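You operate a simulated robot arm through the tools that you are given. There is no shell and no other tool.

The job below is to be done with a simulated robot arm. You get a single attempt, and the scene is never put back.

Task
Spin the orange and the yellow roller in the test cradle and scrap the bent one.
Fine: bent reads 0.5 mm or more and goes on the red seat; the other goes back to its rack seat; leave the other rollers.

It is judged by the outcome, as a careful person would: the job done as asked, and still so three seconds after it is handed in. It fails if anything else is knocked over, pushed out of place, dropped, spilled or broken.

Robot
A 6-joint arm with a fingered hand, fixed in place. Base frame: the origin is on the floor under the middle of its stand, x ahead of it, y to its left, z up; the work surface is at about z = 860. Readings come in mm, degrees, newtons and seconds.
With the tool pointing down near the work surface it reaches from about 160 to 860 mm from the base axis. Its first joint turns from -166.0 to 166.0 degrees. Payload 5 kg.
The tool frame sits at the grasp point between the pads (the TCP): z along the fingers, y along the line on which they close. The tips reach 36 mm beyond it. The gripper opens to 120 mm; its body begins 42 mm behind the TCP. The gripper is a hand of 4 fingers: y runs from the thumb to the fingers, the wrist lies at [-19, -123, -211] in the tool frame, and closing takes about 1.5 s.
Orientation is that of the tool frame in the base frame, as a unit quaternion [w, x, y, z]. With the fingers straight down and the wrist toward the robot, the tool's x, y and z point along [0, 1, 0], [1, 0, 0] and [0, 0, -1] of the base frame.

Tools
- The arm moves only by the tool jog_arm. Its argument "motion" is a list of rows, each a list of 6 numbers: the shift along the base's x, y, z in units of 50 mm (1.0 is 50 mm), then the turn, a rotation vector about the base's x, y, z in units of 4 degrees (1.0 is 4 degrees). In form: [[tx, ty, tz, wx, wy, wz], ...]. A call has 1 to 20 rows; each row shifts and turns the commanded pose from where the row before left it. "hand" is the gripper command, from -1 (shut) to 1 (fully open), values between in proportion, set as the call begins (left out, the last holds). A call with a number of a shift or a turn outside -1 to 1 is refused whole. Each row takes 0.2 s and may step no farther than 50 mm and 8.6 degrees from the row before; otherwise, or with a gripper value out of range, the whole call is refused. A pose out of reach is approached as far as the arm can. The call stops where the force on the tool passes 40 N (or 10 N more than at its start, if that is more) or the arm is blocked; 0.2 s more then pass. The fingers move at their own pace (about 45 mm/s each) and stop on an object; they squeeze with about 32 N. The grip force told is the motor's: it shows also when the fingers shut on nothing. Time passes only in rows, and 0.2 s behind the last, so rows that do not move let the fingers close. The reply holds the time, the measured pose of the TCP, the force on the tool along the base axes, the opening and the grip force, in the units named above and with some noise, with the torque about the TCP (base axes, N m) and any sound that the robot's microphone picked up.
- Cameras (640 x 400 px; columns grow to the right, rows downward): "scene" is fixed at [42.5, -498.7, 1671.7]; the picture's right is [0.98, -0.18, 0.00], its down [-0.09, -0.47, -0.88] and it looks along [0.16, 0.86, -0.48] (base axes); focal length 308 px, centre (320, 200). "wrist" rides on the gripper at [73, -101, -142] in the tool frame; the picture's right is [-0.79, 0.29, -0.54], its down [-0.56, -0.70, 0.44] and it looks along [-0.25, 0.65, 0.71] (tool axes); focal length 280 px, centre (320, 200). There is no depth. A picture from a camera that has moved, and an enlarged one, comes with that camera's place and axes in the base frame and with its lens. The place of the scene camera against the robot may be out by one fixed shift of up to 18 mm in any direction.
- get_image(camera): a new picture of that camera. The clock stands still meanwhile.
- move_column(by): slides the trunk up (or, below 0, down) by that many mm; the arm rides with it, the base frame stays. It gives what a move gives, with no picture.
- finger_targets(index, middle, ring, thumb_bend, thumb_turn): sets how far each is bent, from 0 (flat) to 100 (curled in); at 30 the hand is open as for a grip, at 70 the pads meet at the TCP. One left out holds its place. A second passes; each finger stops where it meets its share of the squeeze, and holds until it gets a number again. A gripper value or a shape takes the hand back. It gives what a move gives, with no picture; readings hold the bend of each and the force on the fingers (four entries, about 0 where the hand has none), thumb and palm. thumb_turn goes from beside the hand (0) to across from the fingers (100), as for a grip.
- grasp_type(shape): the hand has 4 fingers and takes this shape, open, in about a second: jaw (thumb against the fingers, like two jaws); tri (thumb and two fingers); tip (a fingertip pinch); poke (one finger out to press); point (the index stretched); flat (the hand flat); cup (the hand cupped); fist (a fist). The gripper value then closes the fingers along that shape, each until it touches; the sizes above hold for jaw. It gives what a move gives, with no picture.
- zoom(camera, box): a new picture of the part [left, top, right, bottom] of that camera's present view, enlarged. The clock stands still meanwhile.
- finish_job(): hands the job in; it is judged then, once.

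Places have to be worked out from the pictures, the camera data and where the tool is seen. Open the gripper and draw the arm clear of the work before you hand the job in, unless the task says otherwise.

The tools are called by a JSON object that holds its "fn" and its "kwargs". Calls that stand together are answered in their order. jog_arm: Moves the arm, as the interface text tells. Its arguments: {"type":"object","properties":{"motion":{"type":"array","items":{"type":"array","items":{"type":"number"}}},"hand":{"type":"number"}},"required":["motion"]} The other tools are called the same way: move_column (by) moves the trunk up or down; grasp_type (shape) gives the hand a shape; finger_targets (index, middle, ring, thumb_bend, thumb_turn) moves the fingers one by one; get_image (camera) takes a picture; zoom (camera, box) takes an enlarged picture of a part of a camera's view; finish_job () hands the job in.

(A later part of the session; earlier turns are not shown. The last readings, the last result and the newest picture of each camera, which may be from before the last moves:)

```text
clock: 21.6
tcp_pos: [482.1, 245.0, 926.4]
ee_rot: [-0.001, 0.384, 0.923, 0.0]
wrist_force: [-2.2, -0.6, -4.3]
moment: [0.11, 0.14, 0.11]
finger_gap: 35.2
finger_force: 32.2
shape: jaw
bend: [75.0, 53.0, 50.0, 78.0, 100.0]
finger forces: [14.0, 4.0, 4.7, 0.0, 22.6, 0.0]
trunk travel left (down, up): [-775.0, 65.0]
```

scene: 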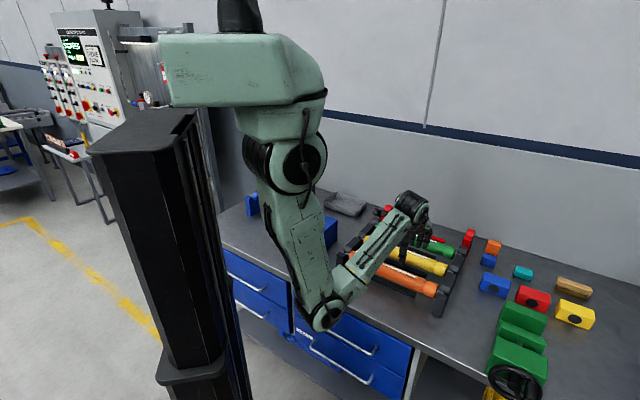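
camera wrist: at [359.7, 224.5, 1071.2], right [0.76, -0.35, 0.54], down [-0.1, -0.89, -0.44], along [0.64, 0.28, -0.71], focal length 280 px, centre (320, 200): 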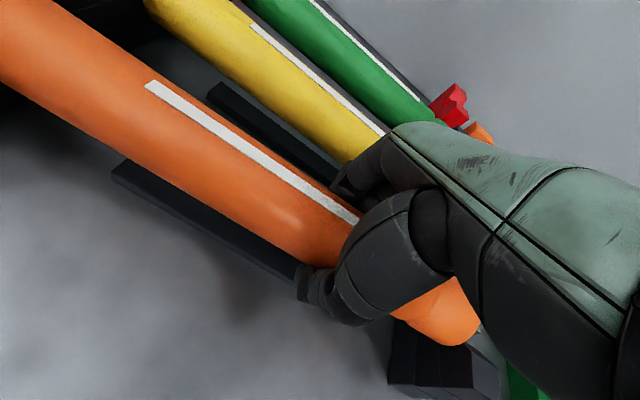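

The load hasn't come off yet, so I'll look at the right-hand spindle and slot closely.

{"fn": "zoom", "kwargs": {"camera": "scene", "box": [430, 240, 490, 290]}}

{"fn": "zoom", "kwargs": {"camera": "wrist", "box": [360, 240, 540, 400]}}

{"fn": "zoom", "kwargs": {"camera": "scene", "box": [380, 270, 460, 320]}}

```text
8.00 times, centred on (460, 265) of scene
camera zoom: at [42.5, -498.7, 1671.7], right [0.98, -0.18, 0.0], down [-0.09, -0.47, -0.88], along [0.16, 0.86, -0.48], focal length 2465 px, centre (-800, -320)
```

zoom: 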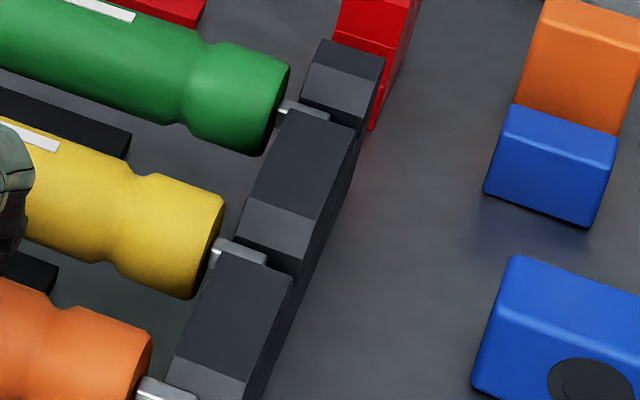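

```text
2.50 times, centred on (450, 320) of wrist
camera zoom: at [359.6, 224.3, 1068.1], right [0.76, -0.35, 0.54], down [-0.1, -0.89, -0.44], along [0.64, 0.28, -0.72], focal length 701 px, centre (-5, -100)
```

zoom: 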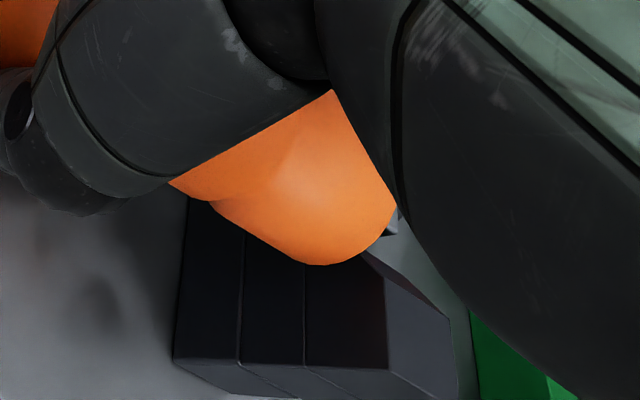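

```text
8.00 times, centred on (420, 295) of scene
camera zoom: at [42.5, -498.7, 1671.7], right [0.98, -0.18, 0.0], down [-0.09, -0.47, -0.88], along [0.16, 0.86, -0.48], focal length 2465 px, centre (-480, -560)
```

zoom: 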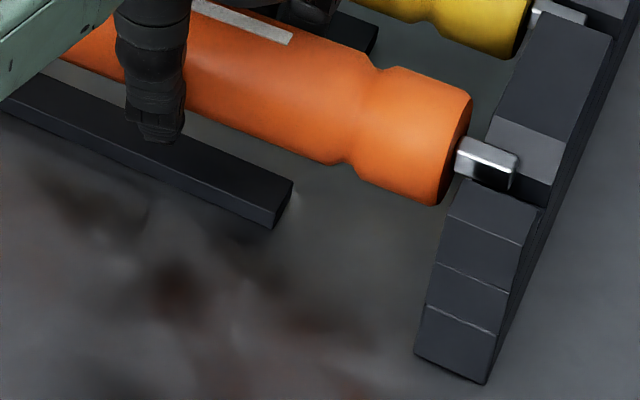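

The right spindle looks a few millimetres above its slot floor. I'll lower 6 mm more in small steps.

{"fn": "jog_arm", "kwargs": {"motion": [[0, 0, -0.04, 0, 0, 0], [0, 0, -0.04, 0, 0, 0], [0, 0, -0.04, 0, 0, 0], [0, 0, 0, 0, 0, 0]]}}

{"fn": "zoom", "kwargs": {"camera": "scene", "box": [380, 270, 460, 320]}}

```text
clock: 22.6
tcp_pos: [480.4, 244.5, 920.2]
ee_rot: [0.0, 0.383, 0.924, -0.001]
wrist_force: [0.2, -1.1, -3.5]
moment: [0.16, 0.17, 0.09]
finger_gap: 35.1
finger_force: 31.8
shape: jaw
bend: [75.0, 53.0, 50.0, 78.0, 100.0]
finger forces: [14.1, 4.6, 5.8, 0.0, 21.6, 0.1]
trunk travel left (down, up): [-775.0, 65.0]
```

```text
8.00 times, centred on (420, 295) of scene
camera zoom: at [42.5, -498.7, 1671.7], right [0.98, -0.18, 0.0], down [-0.09, -0.47, -0.88], along [0.16, 0.86, -0.48], focal length 2465 px, centre (-480, -560)
```

zoom: 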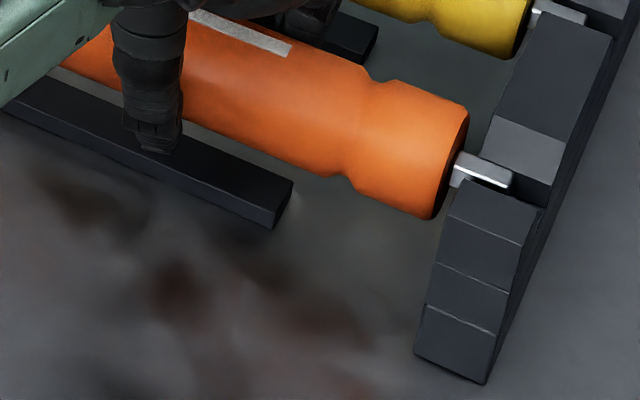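

The spindle is now going down into its slot with the hand. I'll continue in small steps until the force reverses.

{"fn": "jog_arm", "kwargs": {"motion": [[0, 0, -0.04, 0, 0, 0], [0, 0, -0.04, 0, 0, 0], [0, 0, 0, 0, 0, 0]]}}

{"fn": "zoom", "kwargs": {"camera": "scene", "box": [380, 270, 460, 320]}}

```text
clock: 23.4
tcp_pos: [479.0, 245.4, 917.4]
ee_rot: [0.001, 0.383, 0.924, 0.001]
wrist_force: [0.4, -2.0, 4.6]
moment: [0.15, 0.0, 0.01]
finger_gap: 34.8
finger_force: 31.8
shape: jaw
bend: [75.0, 54.0, 50.0, 78.0, 100.0]
finger forces: [14.6, 2.7, 3.6, 0.0, 20.5, 0.1]
trunk travel left (down, up): [-775.0, 65.0]
```

```text
8.00 times, centred on (420, 295) of scene
camera zoom: at [42.5, -498.7, 1671.7], right [0.98, -0.18, 0.0], down [-0.09, -0.47, -0.88], along [0.16, 0.86, -0.48], focal length 2465 px, centre (-480, -560)
```

zoom: 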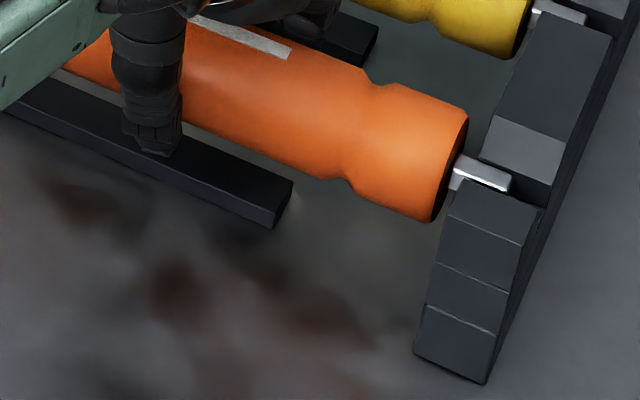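

The force reversed at TCP z ≈ 917, so the orange roller is seated again. It had ridden about 10 mm up inside the grip, and a deeper power grasp against the palm should hold it level. I'll open the hand and check the roller is at rest.

{"fn": "jog_arm", "kwargs": {"motion": [[0, 0, 0, 0, 0, 0], [0, 0, 0, 0, 0, 0], [0, 0, 0, 0, 0, 0], [0, 0, 0, 0, 0, 0], [0, 0, 0, 0, 0, 0], [0, 0, 0, 0, 0, 0], [0, 0, 0, 0, 0, 0], [0, 0, 0, 0, 0, 0]], "hand": 1}}

{"fn": "get_image", "kwargs": {"camera": "wrist"}}

{"fn": "zoom", "kwargs": {"camera": "scene", "box": [340, 185, 480, 325]}}

```text
clock: 25.2
tcp_pos: [481.3, 245.6, 916.8]
ee_rot: [0.0, 0.383, 0.924, 0.0]
wrist_force: [0.5, -0.6, 0.5]
moment: [0.03, 0.02, 0.03]
finger_gap: 119.7
finger_force: 0.0
shape: jaw
bend: [30.0, 30.0, 30.0, 30.0, 98.0]
finger forces: [0.1, 0.0, 0.0, 0.1, 0.1, 0.0]
trunk travel left (down, up): [-775.0, 65.0]
```

```text
taken
camera wrist: at [358.5, 224.7, 1058.5], right [0.76, -0.36, 0.54], down [-0.1, -0.89, -0.44], along [0.64, 0.28, -0.71], focal length 280 px, centre (320, 200)
```

wrist: 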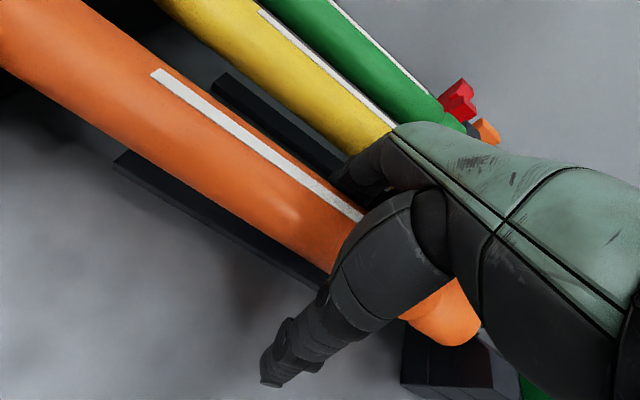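

```text
2.86 times, centred on (410, 255) of scene
camera zoom: at [42.5, -498.7, 1671.7], right [0.98, -0.18, 0.0], down [-0.09, -0.47, -0.88], along [0.16, 0.86, -0.48], focal length 880 px, centre (63, 43)
```

zoom: 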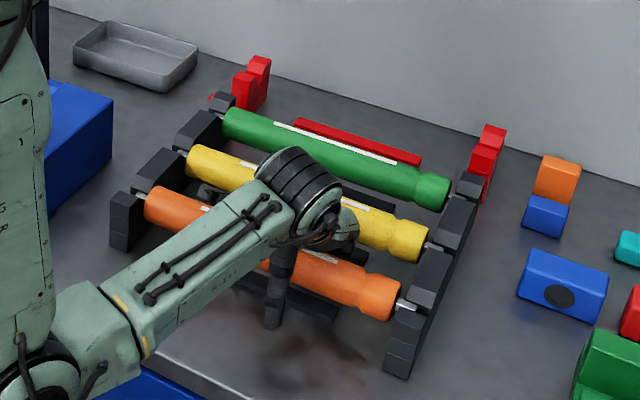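

Orange is back at rest in its seat with no load on the hand. I'll shift the hand to about 54 mm right of the roller's middle and lower until the palm nearly touches, for a deeper power grasp.

{"fn": "jog_arm", "kwargs": {"motion": [[0.12, -0.14, -0.04, 0, 0, 0], [0, 0, -0.04, 0, 0, 0], [0, 0, -0.03, 0, 0, 0], [0, 0, 0, 0, 0, 0]]}}

```text
clock: 26.2
tcp_pos: [486.8, 237.8, 910.8]
ee_rot: [-0.001, 0.383, 0.924, 0.0]
wrist_force: [0.2, -0.1, -0.2]
moment: [-0.02, -0.03, 0.02]
finger_gap: 119.4
finger_force: 0.0
shape: jaw
bend: [30.0, 30.0, 30.0, 30.0, 98.0]
finger forces: [0.0, 0.0, 0.0, 0.0, 0.0, 0.0]
trunk travel left (down, up): [-775.0, 65.0]
```

No palm contact yet at 911, so I'll lower a bit more in small steps while watching for palm force.

{"fn": "jog_arm", "kwargs": {"motion": [[0, 0, -0.04, 0, 0, 0], [0, 0, -0.04, 0, 0, 0], [0, 0, 0, 0, 0, 0]]}}

```text
clock: 27.0
tcp_pos: [485.8, 238.0, 907.3]
ee_rot: [0.0, 0.383, 0.924, -0.001]
wrist_force: [-0.2, 0.4, 0.3]
moment: [0.0, 0.04, 0.01]
finger_gap: 119.6
finger_force: 0.0
shape: jaw
bend: [30.0, 30.0, 30.0, 30.0, 98.0]
finger forces: [0.1, 0.1, 0.0, 0.0, 0.0, 0.0]
trunk travel left (down, up): [-775.0, 65.0]
```

Still free. I'll close here and look at the force distribution, including the palm.

{"fn": "jog_arm", "kwargs": {"motion": [[0, 0, 0, 0, 0, 0], [0, 0, 0, 0, 0, 0], [0, 0, 0, 0, 0, 0], [0, 0, 0, 0, 0, 0], [0, 0, 0, 0, 0, 0], [0, 0, 0, 0, 0, 0], [0, 0, 0, 0, 0, 0], [0, 0, 0, 0, 0, 0], [0, 0, 0, 0, 0, 0], [0, 0, 0, 0, 0, 0]], "hand": -1}}

{"fn": "get_image", "kwargs": {"camera": "wrist"}}

{"fn": "zoom", "kwargs": {"camera": "scene", "box": [380, 230, 460, 320]}}

```text
clock: 29.2
tcp_pos: [486.9, 237.4, 906.9]
ee_rot: [-0.001, 0.384, 0.923, -0.001]
wrist_force: [-2.3, -1.3, 0.3]
moment: [-0.03, -0.02, 0.19]
finger_gap: 24.3
finger_force: 32.3
shape: jaw
bend: [75.0, 73.0, 58.0, 79.0, 100.0]
finger forces: [17.5, 6.1, 4.0, 0.0, 29.6, 0.1]
trunk travel left (down, up): [-775.0, 65.0]
```

```text
taken
camera wrist: at [364.8, 217.6, 1049.0], right [0.76, -0.35, 0.54], down [-0.1, -0.89, -0.44], along [0.64, 0.28, -0.72], focal length 280 px, centre (320, 200)
```

wrist: 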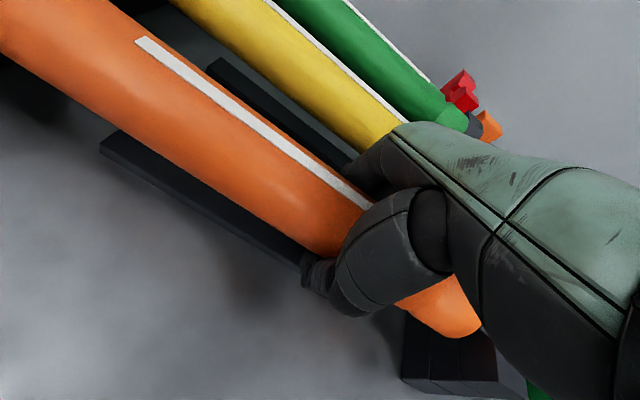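

```text
4.44 times, centred on (420, 275) of scene
camera zoom: at [42.5, -498.7, 1671.7], right [0.98, -0.18, 0.0], down [-0.09, -0.47, -0.88], along [0.16, 0.86, -0.48], focal length 1370 px, centre (-124, -133)
```

zoom: 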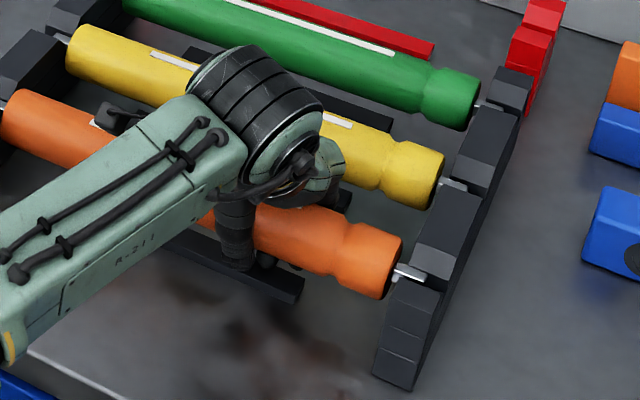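

Now the fingers wrap further under the roller (bends 75/73/58, thumb 79). I'll lift 16 mm and compare the level.

{"fn": "jog_arm", "kwargs": {"motion": [[0, 0, 0.08, 0, 0, 0], [0, 0, 0.08, 0, 0, 0], [0, 0, 0.08, 0, 0, 0], [0, 0, 0.08, 0, 0, 0], [0, 0, 0, 0, 0, 0]]}}

{"fn": "get_image", "kwargs": {"camera": "wrist"}}

{"fn": "zoom", "kwargs": {"camera": "scene", "box": [340, 185, 480, 325]}}

```text
clock: 30.4
tcp_pos: [486.7, 237.3, 923.2]
ee_rot: [0.0, 0.383, 0.924, -0.001]
wrist_force: [-1.0, -1.0, -4.6]
moment: [-0.13, -0.09, 0.13]
finger_gap: 24.4
finger_force: 31.5
shape: jaw
bend: [75.0, 73.0, 59.0, 79.0, 100.0]
finger forces: [19.2, 4.5, 3.6, 0.1, 27.5, 0.0]
trunk travel left (down, up): [-775.0, 65.0]
```

```text
taken
camera wrist: at [365.3, 218.1, 1065.9], right [0.76, -0.35, 0.54], down [-0.1, -0.89, -0.44], along [0.64, 0.28, -0.72], focal length 280 px, centre (320, 200)
```

wrist: 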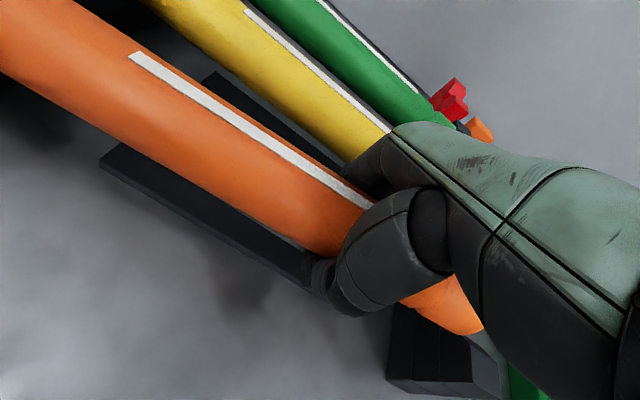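

```text
2.86 times, centred on (410, 255) of scene
camera zoom: at [42.5, -498.7, 1671.7], right [0.98, -0.18, 0.0], down [-0.09, -0.47, -0.88], along [0.16, 0.86, -0.48], focal length 880 px, centre (63, 43)
```

zoom: 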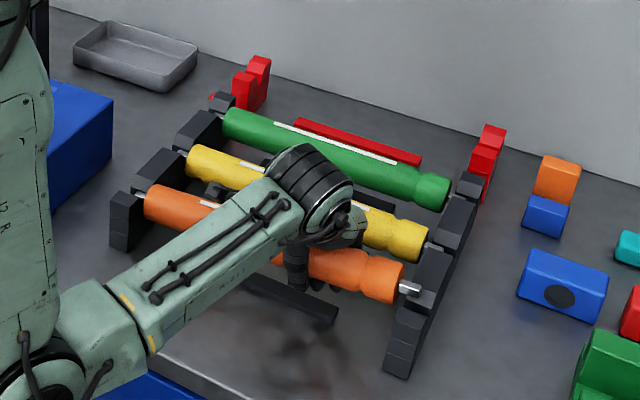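

The left end sags again (the grip resists only about 0.15 Nm for a ~5 N roller), so I need the grip at the roller's centre. I'll set it down again, release, and test the centred grip with the middle finger curled.

{"fn": "jog_arm", "kwargs": {"motion": [[0, 0, -0.08, 0, 0, 0], [0, 0, -0.08, 0, 0, 0], [0, 0, -0.08, 0, 0, 0], [0, 0, -0.08, 0, 0, 0], [0, 0, 0, 0, 0, 0]]}}

```text
clock: 31.6
tcp_pos: [486.2, 238.7, 907.7]
ee_rot: [0.0, 0.384, 0.923, 0.0]
wrist_force: [-0.7, -0.8, -3.8]
moment: [0.15, 0.16, 0.18]
finger_gap: 24.2
finger_force: 31.6
shape: jaw
bend: [76.0, 73.0, 59.0, 80.0, 100.0]
finger forces: [16.1, 5.4, 6.5, 0.0, 27.4, 0.0]
trunk travel left (down, up): [-775.0, 65.0]
```

The hand still carries weight, so I'll lower in 2 mm steps until the right end seats.

{"fn": "jog_arm", "kwargs": {"motion": [[0, 0, -0.04, 0, 0, 0], [0, 0, -0.03, 0, 0, 0], [0, 0, 0, 0, 0, 0]]}}

{"fn": "zoom", "kwargs": {"camera": "scene", "box": [380, 270, 460, 320]}}

```text
clock: 32.4
tcp_pos: [486.7, 239.1, 903.9]
ee_rot: [-0.001, 0.384, 0.923, -0.001]
wrist_force: [-2.9, -4.6, 0.1]
moment: [0.22, 0.08, 0.17]
finger_gap: 24.4
finger_force: 32.1
shape: jaw
bend: [76.0, 73.0, 59.0, 80.0, 100.0]
finger forces: [13.8, 4.4, 5.9, 0.1, 28.2, 0.0]
trunk travel left (down, up): [-775.0, 65.0]
```

```text
8.00 times, centred on (420, 295) of scene
camera zoom: at [42.5, -498.7, 1671.7], right [0.98, -0.18, 0.0], down [-0.09, -0.47, -0.88], along [0.16, 0.86, -0.48], focal length 2465 px, centre (-480, -560)
```

zoom: 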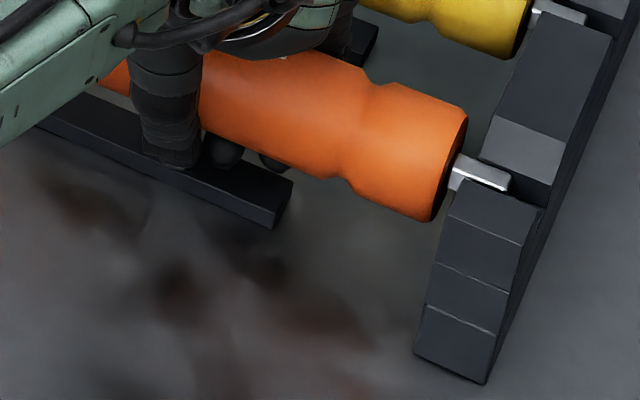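

It's seated again (force about 0). I'll open the hand and rise straight up above the roller.

{"fn": "jog_arm", "kwargs": {"motion": [[0, 0, 0, 0, 0, 0], [0, 0, 0, 0, 0, 0], [0, 0, 0, 0, 0, 0], [0, 0, 0, 0, 0, 0], [0, 0, 0, 0, 0, 0], [0, 0, 0, 0, 0, 0], [0, 0, 0, 0, 0, 0], [0, 0, 0, 0, 0, 0], [0, 0, 0, 0, 0, 0]], "hand": 1}}

{"fn": "jog_arm", "kwargs": {"motion": [[0, 0, 0.3, 0, 0, 0], [0, 0, 0.5, 0, 0, 0], [0, 0, 0.5, 0, 0, 0], [0, 0, 0.5, 0, 0, 0], [-0.4, 0.4, 0.3, 0, 0, 0], [-0.4, 0.4, 0, 0, 0, 0]]}}

{"fn": "finger_targets", "kwargs": {"middle": 100}}

{"fn": "get_image", "kwargs": {"camera": "wrist"}}

{"fn": "zoom", "kwargs": {"camera": "scene", "box": [340, 185, 480, 305]}}

```text
clock: 34.4
tcp_pos: [486.3, 239.7, 905.0]
ee_rot: [0.0, 0.384, 0.923, -0.001]
wrist_force: [0.6, -0.3, -0.7]
moment: [0.0, 0.0, -0.01]
finger_gap: 119.4
finger_force: 0.1
shape: jaw
bend: [30.0, 30.0, 30.0, 30.0, 98.0]
finger forces: [0.0, 0.1, 0.0, 0.0, 0.0, 0.0]
trunk travel left (down, up): [-775.0, 65.0]
```

```text
clock: 35.8
tcp_pos: [446.8, 278.8, 1008.6]
ee_rot: [0.0, 0.383, 0.924, -0.001]
wrist_force: [0.0, -0.5, -0.5]
moment: [-0.02, -0.01, -0.02]
finger_gap: 119.7
finger_force: 0.1
shape: jaw
bend: [30.0, 30.0, 30.0, 30.0, 98.0]
finger forces: [0.0, 0.0, 0.0, 0.1, 0.0, 0.1]
trunk travel left (down, up): [-775.0, 65.0]
```

```text
clock: 36.8
tcp_pos: [446.9, 277.7, 1009.2]
ee_rot: [0.0, 0.384, 0.923, 0.0]
wrist_force: [0.0, -0.3, 0.7]
moment: [-0.02, -0.01, -0.04]
finger_gap: 122.9
finger_force: 0.1
shape: fingers
bend: [30.0, 100.0, 30.0, 30.0, 98.0]
finger forces: [0.0, 0.0, 0.0, 0.0, 0.1, 0.1]
trunk travel left (down, up): [-775.0, 65.0]
```

```text
taken
camera wrist: at [325.1, 257.1, 1150.5], right [0.76, -0.36, 0.54], down [-0.1, -0.89, -0.44], along [0.64, 0.28, -0.71], focal length 280 px, centre (320, 200)
```

wrist: 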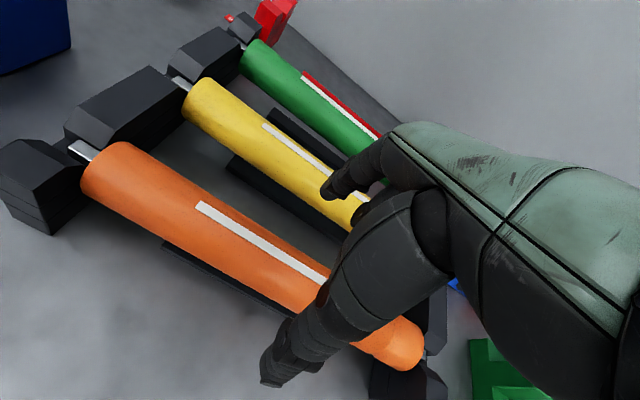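

```text
3.33 times, centred on (410, 245) of scene
camera zoom: at [42.5, -498.7, 1671.7], right [0.98, -0.18, 0.0], down [-0.09, -0.47, -0.88], along [0.16, 0.86, -0.48], focal length 1027 px, centre (20, 50)
```

zoom: 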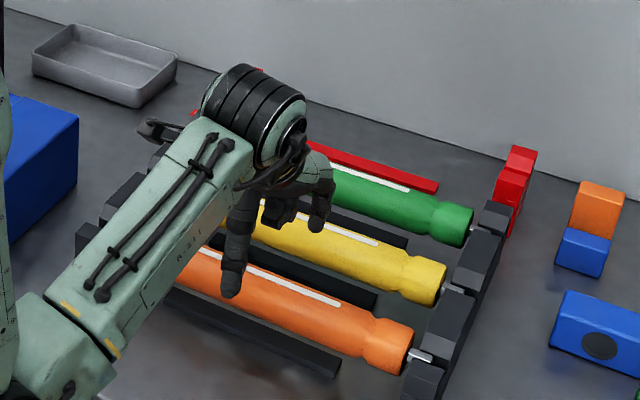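

I'll zoom in on the hand to see how low the curled middle finger sits.

{"fn": "zoom", "kwargs": {"camera": "scene", "box": [385, 215, 435, 280]}}

{"fn": "zoom", "kwargs": {"camera": "wrist", "box": [240, 130, 460, 400]}}

```text
6.15 times, centred on (410, 248) of scene
camera zoom: at [42.5, -498.7, 1671.7], right [0.98, -0.18, 0.0], down [-0.09, -0.47, -0.88], along [0.16, 0.86, -0.48], focal length 1896 px, centre (-234, -92)
```

zoom: 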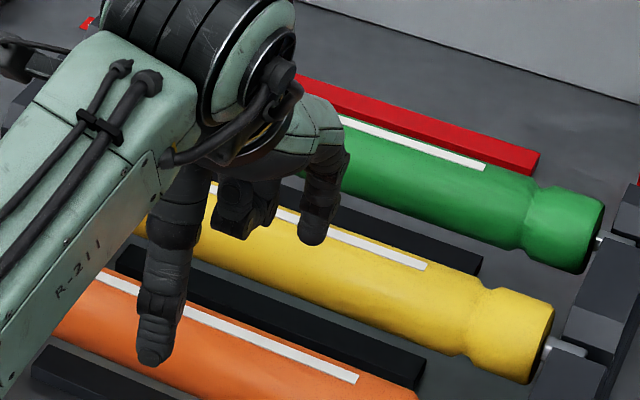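

```text
1.48 times, centred on (350, 265) of wrist
camera zoom: at [325.1, 257.1, 1150.5], right [0.76, -0.36, 0.54], down [-0.1, -0.89, -0.44], along [0.64, 0.28, -0.71], focal length 415 px, centre (276, 104)
```

zoom: 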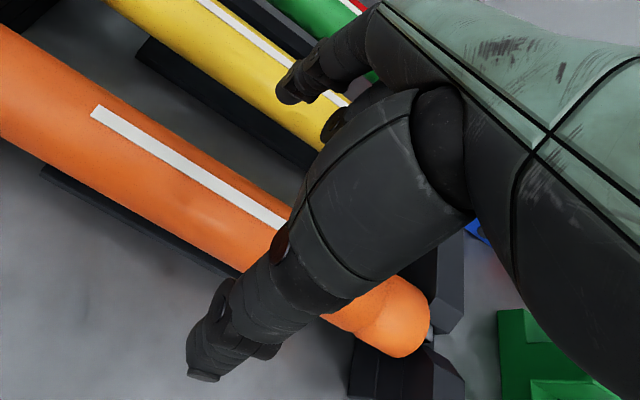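

I need a closer look at the finger area.

{"fn": "zoom", "kwargs": {"camera": "scene", "box": [395, 228, 420, 260]}}

{"fn": "zoom", "kwargs": {"camera": "wrist", "box": [310, 140, 400, 230]}}

```text
12.50 times, centred on (408, 244) of scene
camera zoom: at [42.5, -498.7, 1671.7], right [0.98, -0.18, 0.0], down [-0.09, -0.47, -0.88], along [0.16, 0.86, -0.48], focal length 3852 px, centre (-774, -350)
```

zoom: 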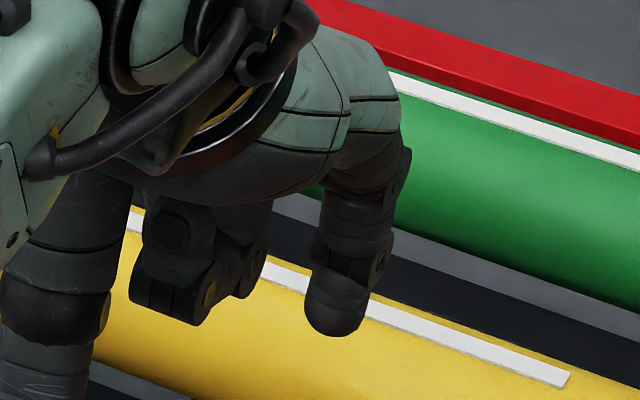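

```text
4.44 times, centred on (355, 185) of wrist
camera zoom: at [325.1, 257.1, 1150.5], right [0.76, -0.36, 0.54], down [-0.1, -0.89, -0.44], along [0.64, 0.28, -0.71], focal length 1246 px, centre (164, 267)
```

zoom: 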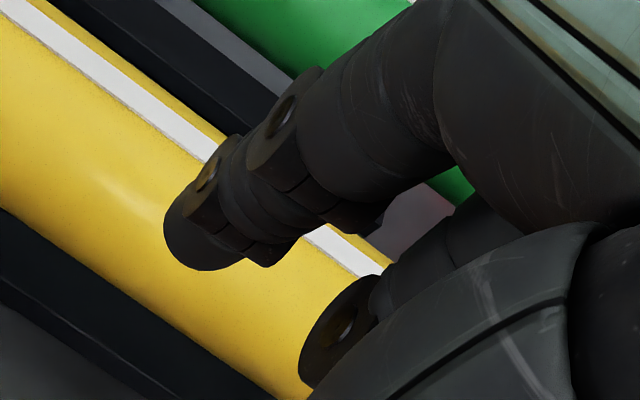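

The curled middle finger sits about 20 mm above the TCP, while index and ring straddle it. If I also pitch the hand about 30° so the fingertips point back and down, the palm and curled finger will clear the feeler rod. First I'll raise the trunk 60 mm for elbow room, then pitch the hand in place.

{"fn": "move_column", "kwargs": {"by": 60}}

{"fn": "jog_arm", "kwargs": {"motion": [[-0.2, -0.2, 0, 0.663, -0.663, 0], [-0.2, -0.2, 0, 0.663, -0.663, 0], [-0.2, -0.2, 0, 0.663, -0.663, 0], [-0.2, -0.2, 0, 0.663, -0.663, 0], [0, 0, 0, 0.663, -0.663, 0], [0, 0, 0, 0.663, -0.663, 0], [0, 0, 0, 0.663, -0.663, 0], [0, 0, 0, 0.663, -0.663, 0]]}}

{"fn": "get_image", "kwargs": {"camera": "scene"}}

{"fn": "get_image", "kwargs": {"camera": "wrist"}}

```text
clock: 37.8
tcp_pos: [447.1, 278.4, 1068.8]
ee_rot: [-0.001, 0.384, 0.923, -0.001]
wrist_force: [-0.6, 0.8, -0.3]
moment: [-0.01, 0.03, 0.0]
finger_gap: 123.1
finger_force: 0.1
shape: fingers
bend: [30.0, 100.0, 30.0, 30.0, 98.0]
finger forces: [0.0, 0.0, 0.1, 0.0, 0.1, 0.0]
trunk travel left (down, up): [-835.0, 5.0]
```

```text
clock: 39.8
tcp_pos: [457.5, 256.9, 1120.5]
ee_rot: [0.137, 0.352, 0.881, 0.284]
wrist_force: [0.3, 0.4, 0.7]
moment: [0.02, 0.0, 0.02]
finger_gap: 123.1
finger_force: 0.1
shape: fingers
bend: [30.0, 100.0, 30.0, 30.0, 98.0]
finger forces: [0.0, 0.0, 0.0, 0.0, 0.1, 0.0]
trunk travel left (down, up): [-835.0, 5.0]
stopped in row 8: the arm was blocked; the commanded pose is now the measured one
```

```text
taken
```

scene: 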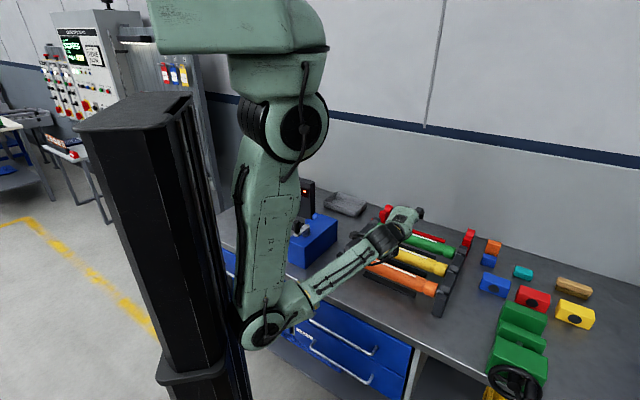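

```text
taken
camera wrist: at [289.6, 190.5, 1171.6], right [0.48, -0.6, 0.64], down [0.21, -0.63, -0.75], along [0.85, 0.5, -0.17], focal length 280 px, centre (320, 200)
```

wrist: 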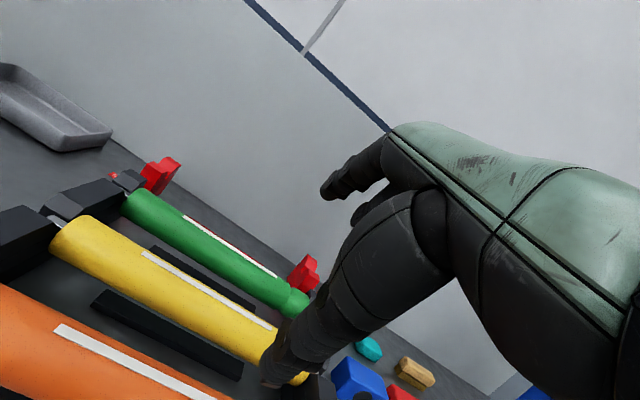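

The elbow ran against the column when pitching this close in (no contact with anything on the bench). I'll undo the pitch while moving outward, since the roller can be gripped vertically at the rack and the pitch done later out at the cradle.

{"fn": "jog_arm", "kwargs": {"motion": [[0.2, 0.2, 0, -0.72, 0.72, 0], [0.2, 0.2, 0, -0.72, 0.72, 0], [0.2, 0.2, 0, -0.72, 0.72, 0], [0.15, 0.15, 0, -0.72, 0.72, 0], [0.15, 0.15, 0, -0.72, 0.72, 0], [0.1, 0.1, 0, -0.72, 0.72, 0], [0.1, 0.1, 0, -0.72, 0.72, 0], [0, 0, 0, -0.72, 0.72, 0], [0, 0, 0, -0.72, 0.72, 0]]}}

{"fn": "get_image", "kwargs": {"camera": "scene"}}

```text
clock: 41.8
tcp_pos: [511.8, 317.9, 1119.5]
ee_rot: [0.014, 0.367, 0.93, -0.009]
wrist_force: [-0.2, -0.4, -0.5]
moment: [0.01, 0.0, 0.01]
finger_gap: 124.0
finger_force: 0.0
shape: fingers
bend: [30.0, 100.0, 30.0, 30.0, 98.0]
finger forces: [0.0, 0.1, 0.0, 0.0, 0.0, 0.0]
trunk travel left (down, up): [-835.0, 5.0]
```

```text
taken
```

scene: 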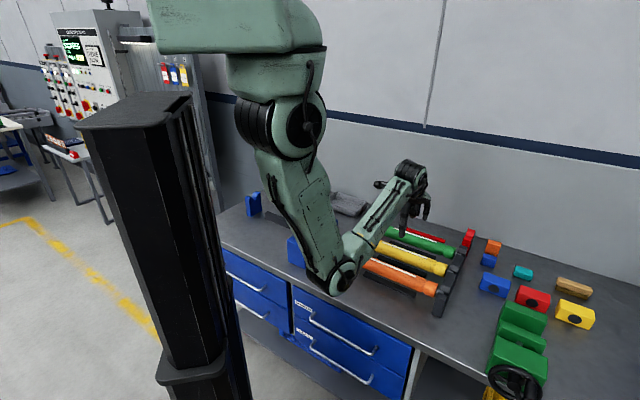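

I'll correct the small residual rotation and bring the trunk back to its original height.

{"fn": "jog_arm", "kwargs": {"motion": [[0, 0, 0, 0.39, 0.27, -0.48]]}}

{"fn": "move_column", "kwargs": {"by": -60}}

```text
clock: 42.2
tcp_pos: [511.1, 316.8, 1119.1]
ee_rot: [0.0, 0.382, 0.924, 0.001]
wrist_force: [0.5, -0.6, -0.1]
moment: [0.01, 0.0, 0.01]
finger_gap: 123.8
finger_force: 0.0
shape: fingers
bend: [30.0, 100.0, 30.0, 30.0, 98.0]
finger forces: [0.1, 0.1, 0.1, 0.0, 0.0, 0.0]
trunk travel left (down, up): [-835.0, 5.0]
```

```text
clock: 43.2
tcp_pos: [510.6, 317.1, 1059.8]
ee_rot: [0.0, 0.382, 0.924, -0.001]
wrist_force: [-0.3, 0.6, 0.6]
moment: [0.04, -0.03, 0.03]
finger_gap: 123.7
finger_force: 0.1
shape: fingers
bend: [30.0, 100.0, 30.0, 30.0, 98.0]
finger forces: [0.1, 0.0, 0.0, 0.1, 0.0, 0.1]
trunk travel left (down, up): [-775.0, 65.0]
```

Now I'll move over the middle of the orange roller (about (448, 277)) and descend to about 7 mm above its axis, with index, ring and thumb open and the middle finger curled.

{"fn": "jog_arm", "kwargs": {"motion": [[-0.42, -0.27, 0, 0, 0, 0], [-0.42, -0.27, 0, 0, 0, 0], [-0.41, -0.27, 0, 0, 0, 0], [0, 0, -0.5, 0, 0, 0], [0, 0, -0.5, 0, 0, 0]]}}

{"fn": "get_image", "kwargs": {"camera": "wrist"}}

```text
clock: 44.4
tcp_pos: [448.5, 278.5, 1007.1]
ee_rot: [0.0, 0.382, 0.924, -0.001]
wrist_force: [-0.1, 0.3, 0.8]
moment: [0.0, -0.03, 0.0]
finger_gap: 123.6
finger_force: 0.0
shape: fingers
bend: [30.0, 100.0, 30.0, 30.0, 98.0]
finger forces: [0.0, 0.0, 0.0, 0.1, 0.0, 0.1]
trunk travel left (down, up): [-775.0, 65.0]
```

```text
taken
camera wrist: at [326.5, 256.2, 1149.5], right [0.76, -0.35, 0.54], down [-0.1, -0.89, -0.44], along [0.64, 0.28, -0.71], focal length 280 px, centre (320, 200)
```

wrist: 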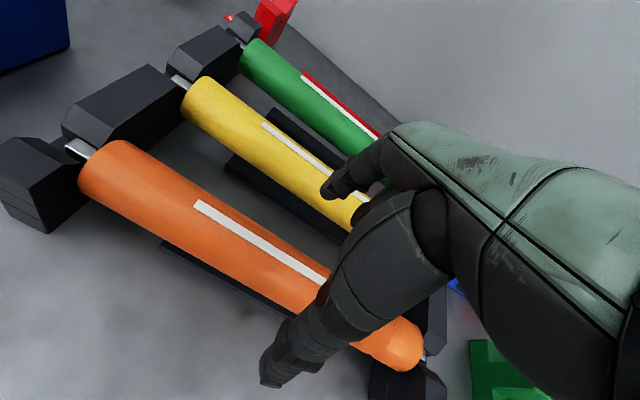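

Everything lines up, so I'll descend to z ≈ 937.

{"fn": "jog_arm", "kwargs": {"motion": [[0, 0, -0.3, 0, 0, 0], [0, 0, -0.3, 0, 0, 0], [0, 0, -0.3, 0, 0, 0], [0, -0.02, -0.3, 0, 0, 0], [0, 0, -0.2, 0, 0, 0]]}}

{"fn": "finger_targets", "kwargs": {"index": 60, "ring": 60, "thumb_bend": 60}}

```text
clock: 45.6
tcp_pos: [448.3, 276.7, 937.5]
ee_rot: [-0.001, 0.381, 0.924, 0.0]
wrist_force: [-0.1, 1.2, 0.5]
moment: [-0.02, -0.06, 0.01]
finger_gap: 123.4
finger_force: 0.1
shape: fingers
bend: [30.0, 100.0, 30.0, 30.0, 98.0]
finger forces: [0.0, 0.0, 0.0, 0.0, 0.0, 0.0]
trunk travel left (down, up): [-775.0, 65.0]
```

```text
clock: 46.6
tcp_pos: [449.3, 278.9, 938.1]
ee_rot: [0.001, 0.382, 0.924, 0.001]
wrist_force: [8.0, 8.5, -0.1]
moment: [0.14, -0.16, 0.16]
finger_gap: 46.2
finger_force: 8.3
shape: fingers
bend: [55.0, 100.0, 55.0, 58.0, 97.0]
finger forces: [7.2, 0.0, 6.6, 0.0, 1.9, 0.0]
trunk travel left (down, up): [-775.0, 65.0]
```

Index and ring both touch the roller at about 7 N and the thumb is just arriving. I'll close all three fully to the squeeze limit.

{"fn": "finger_targets", "kwargs": {"thumb_bend": 85, "index": 85, "ring": 85}}

{"fn": "get_image", "kwargs": {"camera": "wrist"}}

{"fn": "zoom", "kwargs": {"camera": "scene", "box": [340, 185, 480, 325]}}

```text
clock: 47.6
tcp_pos: [448.8, 275.9, 937.1]
ee_rot: [-0.001, 0.382, 0.924, -0.001]
wrist_force: [1.4, 0.0, -0.6]
moment: [-0.02, -0.01, 0.59]
finger_gap: 42.8
finger_force: 29.2
shape: fingers
bend: [51.0, 100.0, 53.0, 64.0, 97.0]
finger forces: [16.1, 0.0, 13.3, 0.1, 28.3, 0.0]
trunk travel left (down, up): [-775.0, 65.0]
```

```text
taken
camera wrist: at [326.9, 255.6, 1079.2], right [0.76, -0.35, 0.54], down [-0.1, -0.89, -0.44], along [0.64, 0.28, -0.71], focal length 280 px, centre (320, 200)
```

wrist: 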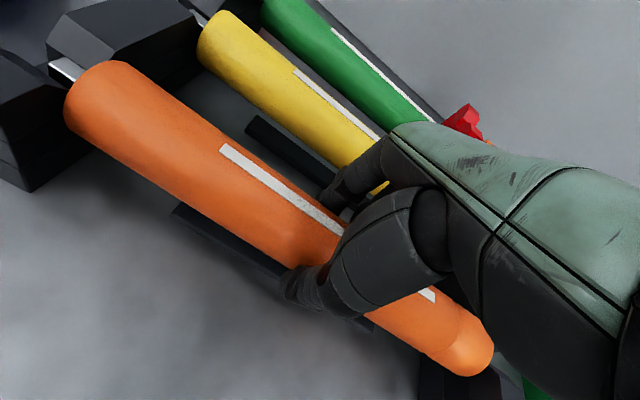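

```text
2.86 times, centred on (410, 255) of scene
camera zoom: at [42.5, -498.7, 1671.7], right [0.98, -0.18, 0.0], down [-0.09, -0.47, -0.88], along [0.16, 0.86, -0.48], focal length 880 px, centre (63, 43)
```

zoom: 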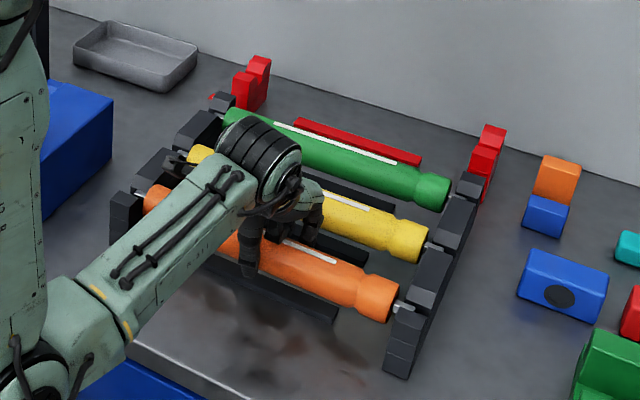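

The grip is even: index 16 N, ring 13 N, thumb 28 N, centred on the roller. I'll lift 16 mm slowly and check for level and yaw.

{"fn": "jog_arm", "kwargs": {"motion": [[0, 0, 0.08, 0, 0, 0], [0, 0, 0.08, 0, 0, 0], [0, 0, 0.08, 0, 0, 0], [0, 0, 0.08, 0, 0, 0], [0, 0, 0, 0, 0, 0]]}}

{"fn": "get_image", "kwargs": {"camera": "wrist"}}

{"fn": "zoom", "kwargs": {"camera": "scene", "box": [340, 185, 480, 325]}}

```text
clock: 48.8
tcp_pos: [449.4, 276.4, 954.5]
ee_rot: [0.0, 0.382, 0.924, -0.001]
wrist_force: [2.7, 3.1, -6.1]
moment: [0.22, 0.07, 0.62]
finger_gap: 42.4
finger_force: 28.9
shape: fingers
bend: [50.0, 100.0, 53.0, 64.0, 97.0]
finger forces: [16.4, 0.0, 14.1, 0.0, 27.3, 0.1]
trunk travel left (down, up): [-775.0, 65.0]
```

```text
taken
camera wrist: at [327.4, 255.1, 1096.3], right [0.76, -0.35, 0.54], down [-0.1, -0.89, -0.44], along [0.64, 0.28, -0.71], focal length 280 px, centre (320, 200)
```

wrist: 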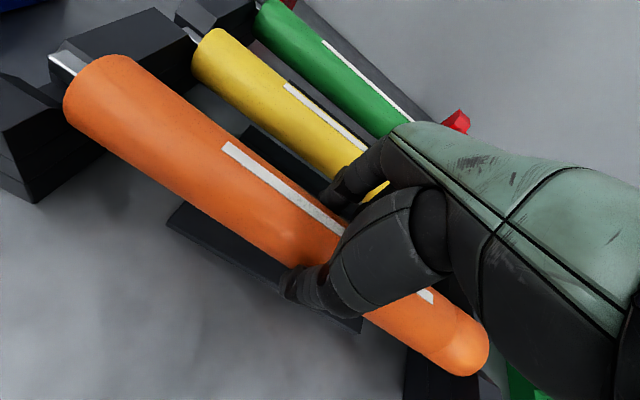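

```text
2.86 times, centred on (410, 255) of scene
camera zoom: at [42.5, -498.7, 1671.7], right [0.98, -0.18, 0.0], down [-0.09, -0.47, -0.88], along [0.16, 0.86, -0.48], focal length 880 px, centre (63, 43)
```

zoom: 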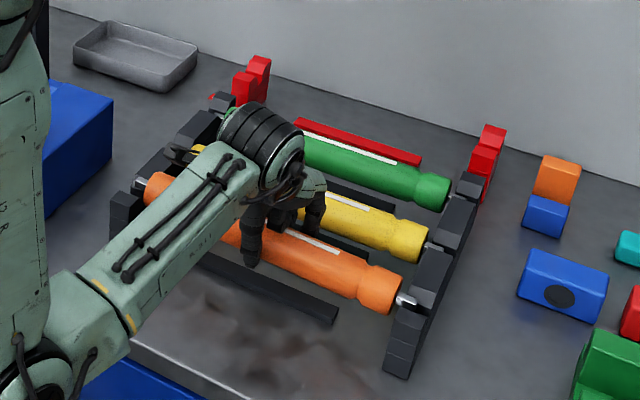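

The roller stays put in the hand this time and follows level. I'll continue lifting slowly out of the slots.

{"fn": "jog_arm", "kwargs": {"motion": [[0, 0, 0.06, 0, 0, 0], [0, 0, 0.06, 0, 0, 0], [0, 0, 0.06, 0, 0, 0], [0, 0, 0.06, 0, 0, 0], [0, 0, 0.06, 0, 0, 0], [0, 0, 0.06, 0, 0, 0], [0, 0, 0, 0, 0, 0]]}}

{"fn": "get_image", "kwargs": {"camera": "wrist"}}

{"fn": "zoom", "kwargs": {"camera": "scene", "box": [340, 185, 480, 325]}}

```text
clock: 50.4
tcp_pos: [450.1, 275.9, 973.5]
ee_rot: [0.0, 0.382, 0.924, 0.0]
wrist_force: [-0.5, -0.2, -5.2]
moment: [-0.06, -0.01, -0.02]
finger_gap: 42.5
finger_force: 26.8
shape: fingers
bend: [50.0, 100.0, 58.0, 66.0, 94.0]
finger forces: [19.0, 0.0, 7.6, 0.0, 27.0, 0.1]
trunk travel left (down, up): [-775.0, 65.0]
```

```text
taken
camera wrist: at [328.0, 254.8, 1115.1], right [0.76, -0.35, 0.54], down [-0.1, -0.89, -0.44], along [0.64, 0.28, -0.71], focal length 280 px, centre (320, 200)
```

wrist: 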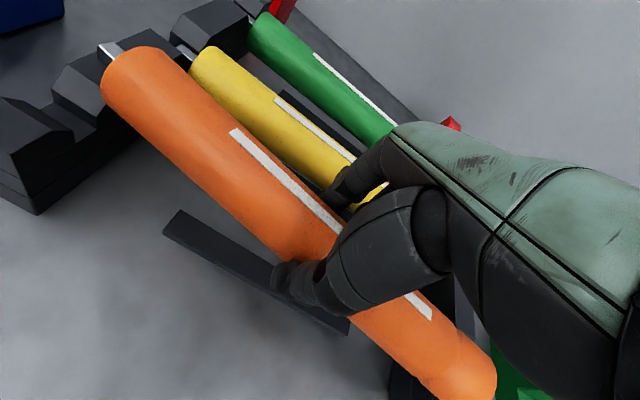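

```text
2.86 times, centred on (410, 255) of scene
camera zoom: at [42.5, -498.7, 1671.7], right [0.98, -0.18, 0.0], down [-0.09, -0.47, -0.88], along [0.16, 0.86, -0.48], focal length 880 px, centre (63, 43)
```

zoom: 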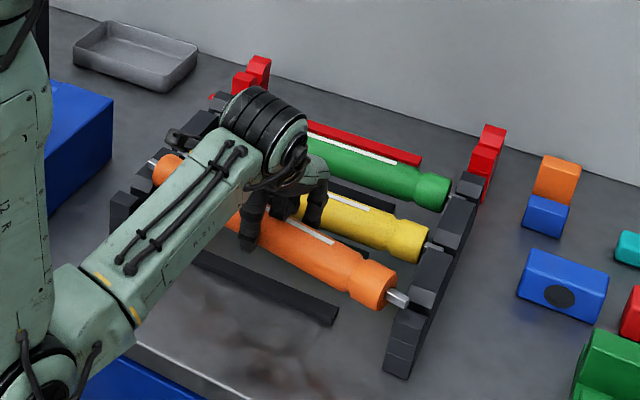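

Leaving the slots, the roller settled about 10° yawed in the hand, with the grip now balanced. I'll lift to about z 1112 and turn the hand +10° about vertical so the roller is parallel to the cradle again.

{"fn": "jog_arm", "kwargs": {"motion": [[0, 0, 0.4, 0, 0, 0], [0, 0, 0.4, 0, 0, 0.3], [0, 0, 0.4, 0, 0, 0.45], [0, 0, 0.4, 0, 0, 0.45], [0, 0, 0.4, 0, 0, 0.45], [0, 0, 0.4, 0, 0, 0.45], [0, 0, 0.4, 0, 0, 0.45]]}}

{"fn": "get_image", "kwargs": {"camera": "wrist"}}

{"fn": "get_image", "kwargs": {"camera": "scene"}}

```text
clock: 52.0
tcp_pos: [448.4, 274.5, 1113.1]
ee_rot: [0.001, 0.298, 0.955, 0.0]
wrist_force: [0.2, 1.0, -5.1]
moment: [-0.04, -0.03, 0.02]
finger_gap: 42.7
finger_force: 26.9
shape: fingers
bend: [50.0, 100.0, 58.0, 66.0, 94.0]
finger forces: [19.1, 0.0, 7.2, 0.0, 26.7, 0.0]
trunk travel left (down, up): [-775.0, 65.0]
```

```text
taken
camera wrist: at [333.2, 232.6, 1254.9], right [0.81, -0.21, 0.54], down [0.06, -0.89, -0.44], along [0.58, 0.39, -0.71], focal length 280 px, centre (320, 200)
```

wrist: 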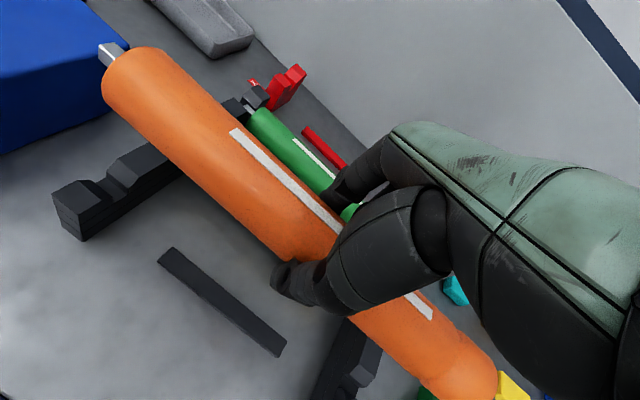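

```text
taken
```

scene: 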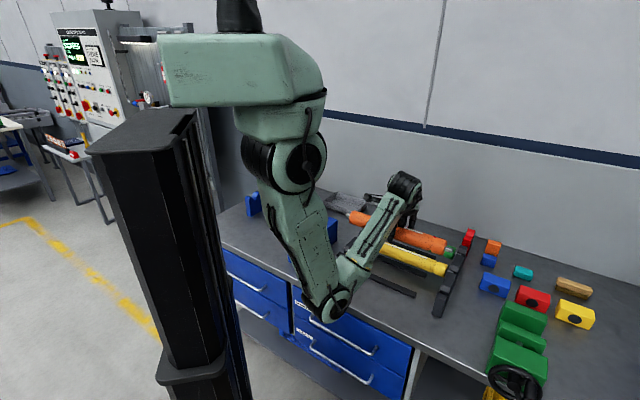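

The roller is now parallel to the bench and steady in the hand. I'll carry it at z≈1113 to hover just in front of and above the cradle.

{"fn": "jog_arm", "kwargs": {"motion": [[-0.2, 0.27, 0, 0, 0, 0], [-0.3, 0.41, 0, 0, 0, 0], [-0.4, 0.54, 0, 0, 0, 0], [-0.4, 0.54, 0, 0, 0, 0], [-0.4, 0.54, 0, 0, 0, 0], [-0.4, 0.54, 0, 0, 0, 0], [-0.4, 0.54, 0, 0, 0, 0], [-0.4, 0.54, 0, 0, 0, 0], [-0.4, 0.54, 0, 0, 0, 0], [-0.4, 0.54, 0, 0, 0, 0], [-0.4, 0.54, 0, 0, 0, 0], [-0.4, 0.54, 0, 0, 0, 0], [-0.4, 0.54, 0, 0, 0, 0], [-0.4, 0.54, 0, 0, 0, 0], [-0.4, 0.54, 0, 0, 0, 0], [-0.4, 0.54, 0, 0, 0, 0], [-0.4, 0.54, 0, 0, 0, 0], [-0.4, 0.54, 0, 0, 0, 0], [-0.3, 0.41, 0, 0, 0, 0]]}}

{"fn": "get_image", "kwargs": {"camera": "wrist"}}

{"fn": "get_image", "kwargs": {"camera": "scene"}}

```text
clock: 56.0
tcp_pos: [88.1, 763.5, 1110.0]
ee_rot: [0.001, 0.298, 0.955, 0.0]
wrist_force: [0.3, -0.4, -6.6]
moment: [-0.11, 0.01, -0.05]
finger_gap: 42.6
finger_force: 26.9
shape: fingers
bend: [50.0, 100.0, 58.0, 66.0, 94.0]
finger forces: [19.4, 0.8, 6.9, 0.0, 26.6, 0.0]
trunk travel left (down, up): [-775.0, 65.0]
```

```text
taken
camera wrist: at [-27.7, 721.3, 1251.8], right [0.81, -0.21, 0.54], down [0.06, -0.9, -0.44], along [0.58, 0.39, -0.71], focal length 280 px, centre (320, 200)
```

wrist: 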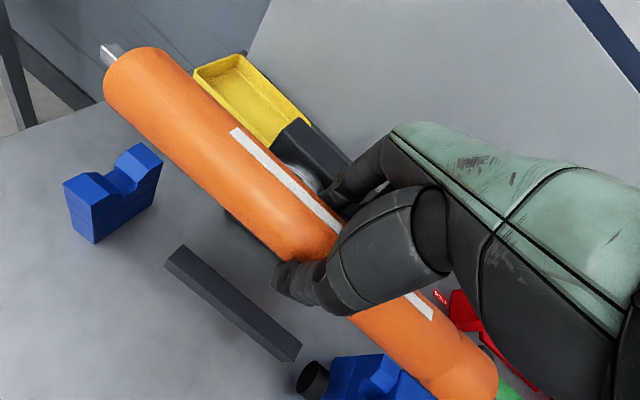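

```text
taken
```

scene: 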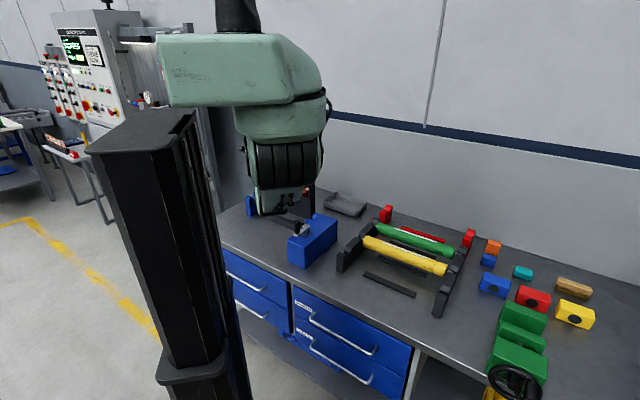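

Hovering at the cradle. I'll shift about 14 mm right so the feeler will fall between index and ring, and pitch the hand 30° about the roller's axis.

{"fn": "jog_arm", "kwargs": {"motion": [[0.05, -0.05, 0, 0.663, -0.663, 0], [0.05, -0.05, 0, 0.663, -0.663, 0], [0.05, -0.05, 0, 0.663, -0.663, 0], [0.05, -0.05, 0, 0.663, -0.663, 0], [0, 0, 0, 0.663, -0.663, 0], [0, 0, 0, 0.663, -0.663, 0], [0, 0, 0, 0.663, -0.663, 0], [0, 0, 0, 0.663, -0.663, 0]]}}

{"fn": "get_image", "kwargs": {"camera": "wrist"}}

{"fn": "get_image", "kwargs": {"camera": "scene"}}

```text
clock: 57.8
tcp_pos: [98.5, 752.1, 1112.8]
ee_rot: [0.121, 0.288, 0.922, 0.229]
wrist_force: [-0.7, 0.1, -5.3]
moment: [-0.07, 0.03, 0.02]
finger_gap: 42.4
finger_force: 26.7
shape: fingers
bend: [50.0, 100.0, 58.0, 66.0, 94.0]
finger forces: [18.4, 0.8, 6.7, 0.0, 27.9, 0.1]
trunk travel left (down, up): [-775.0, 65.0]
```

```text
taken
camera wrist: at [-57.7, 670.7, 1179.1], right [0.58, -0.44, 0.68], down [0.27, -0.68, -0.68], along [0.77, 0.58, -0.27], focal length 280 px, centre (320, 200)
```

wrist: 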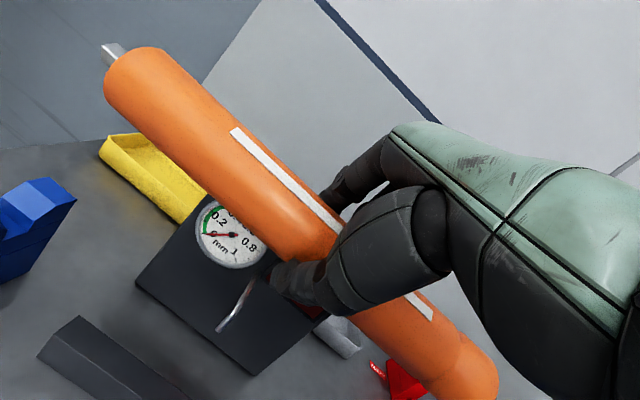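

```text
taken
```

scene: 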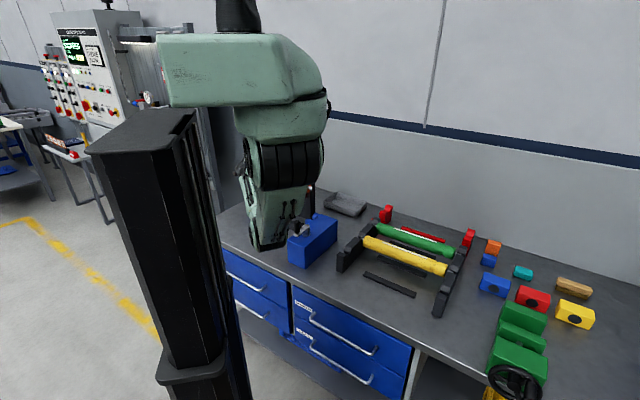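

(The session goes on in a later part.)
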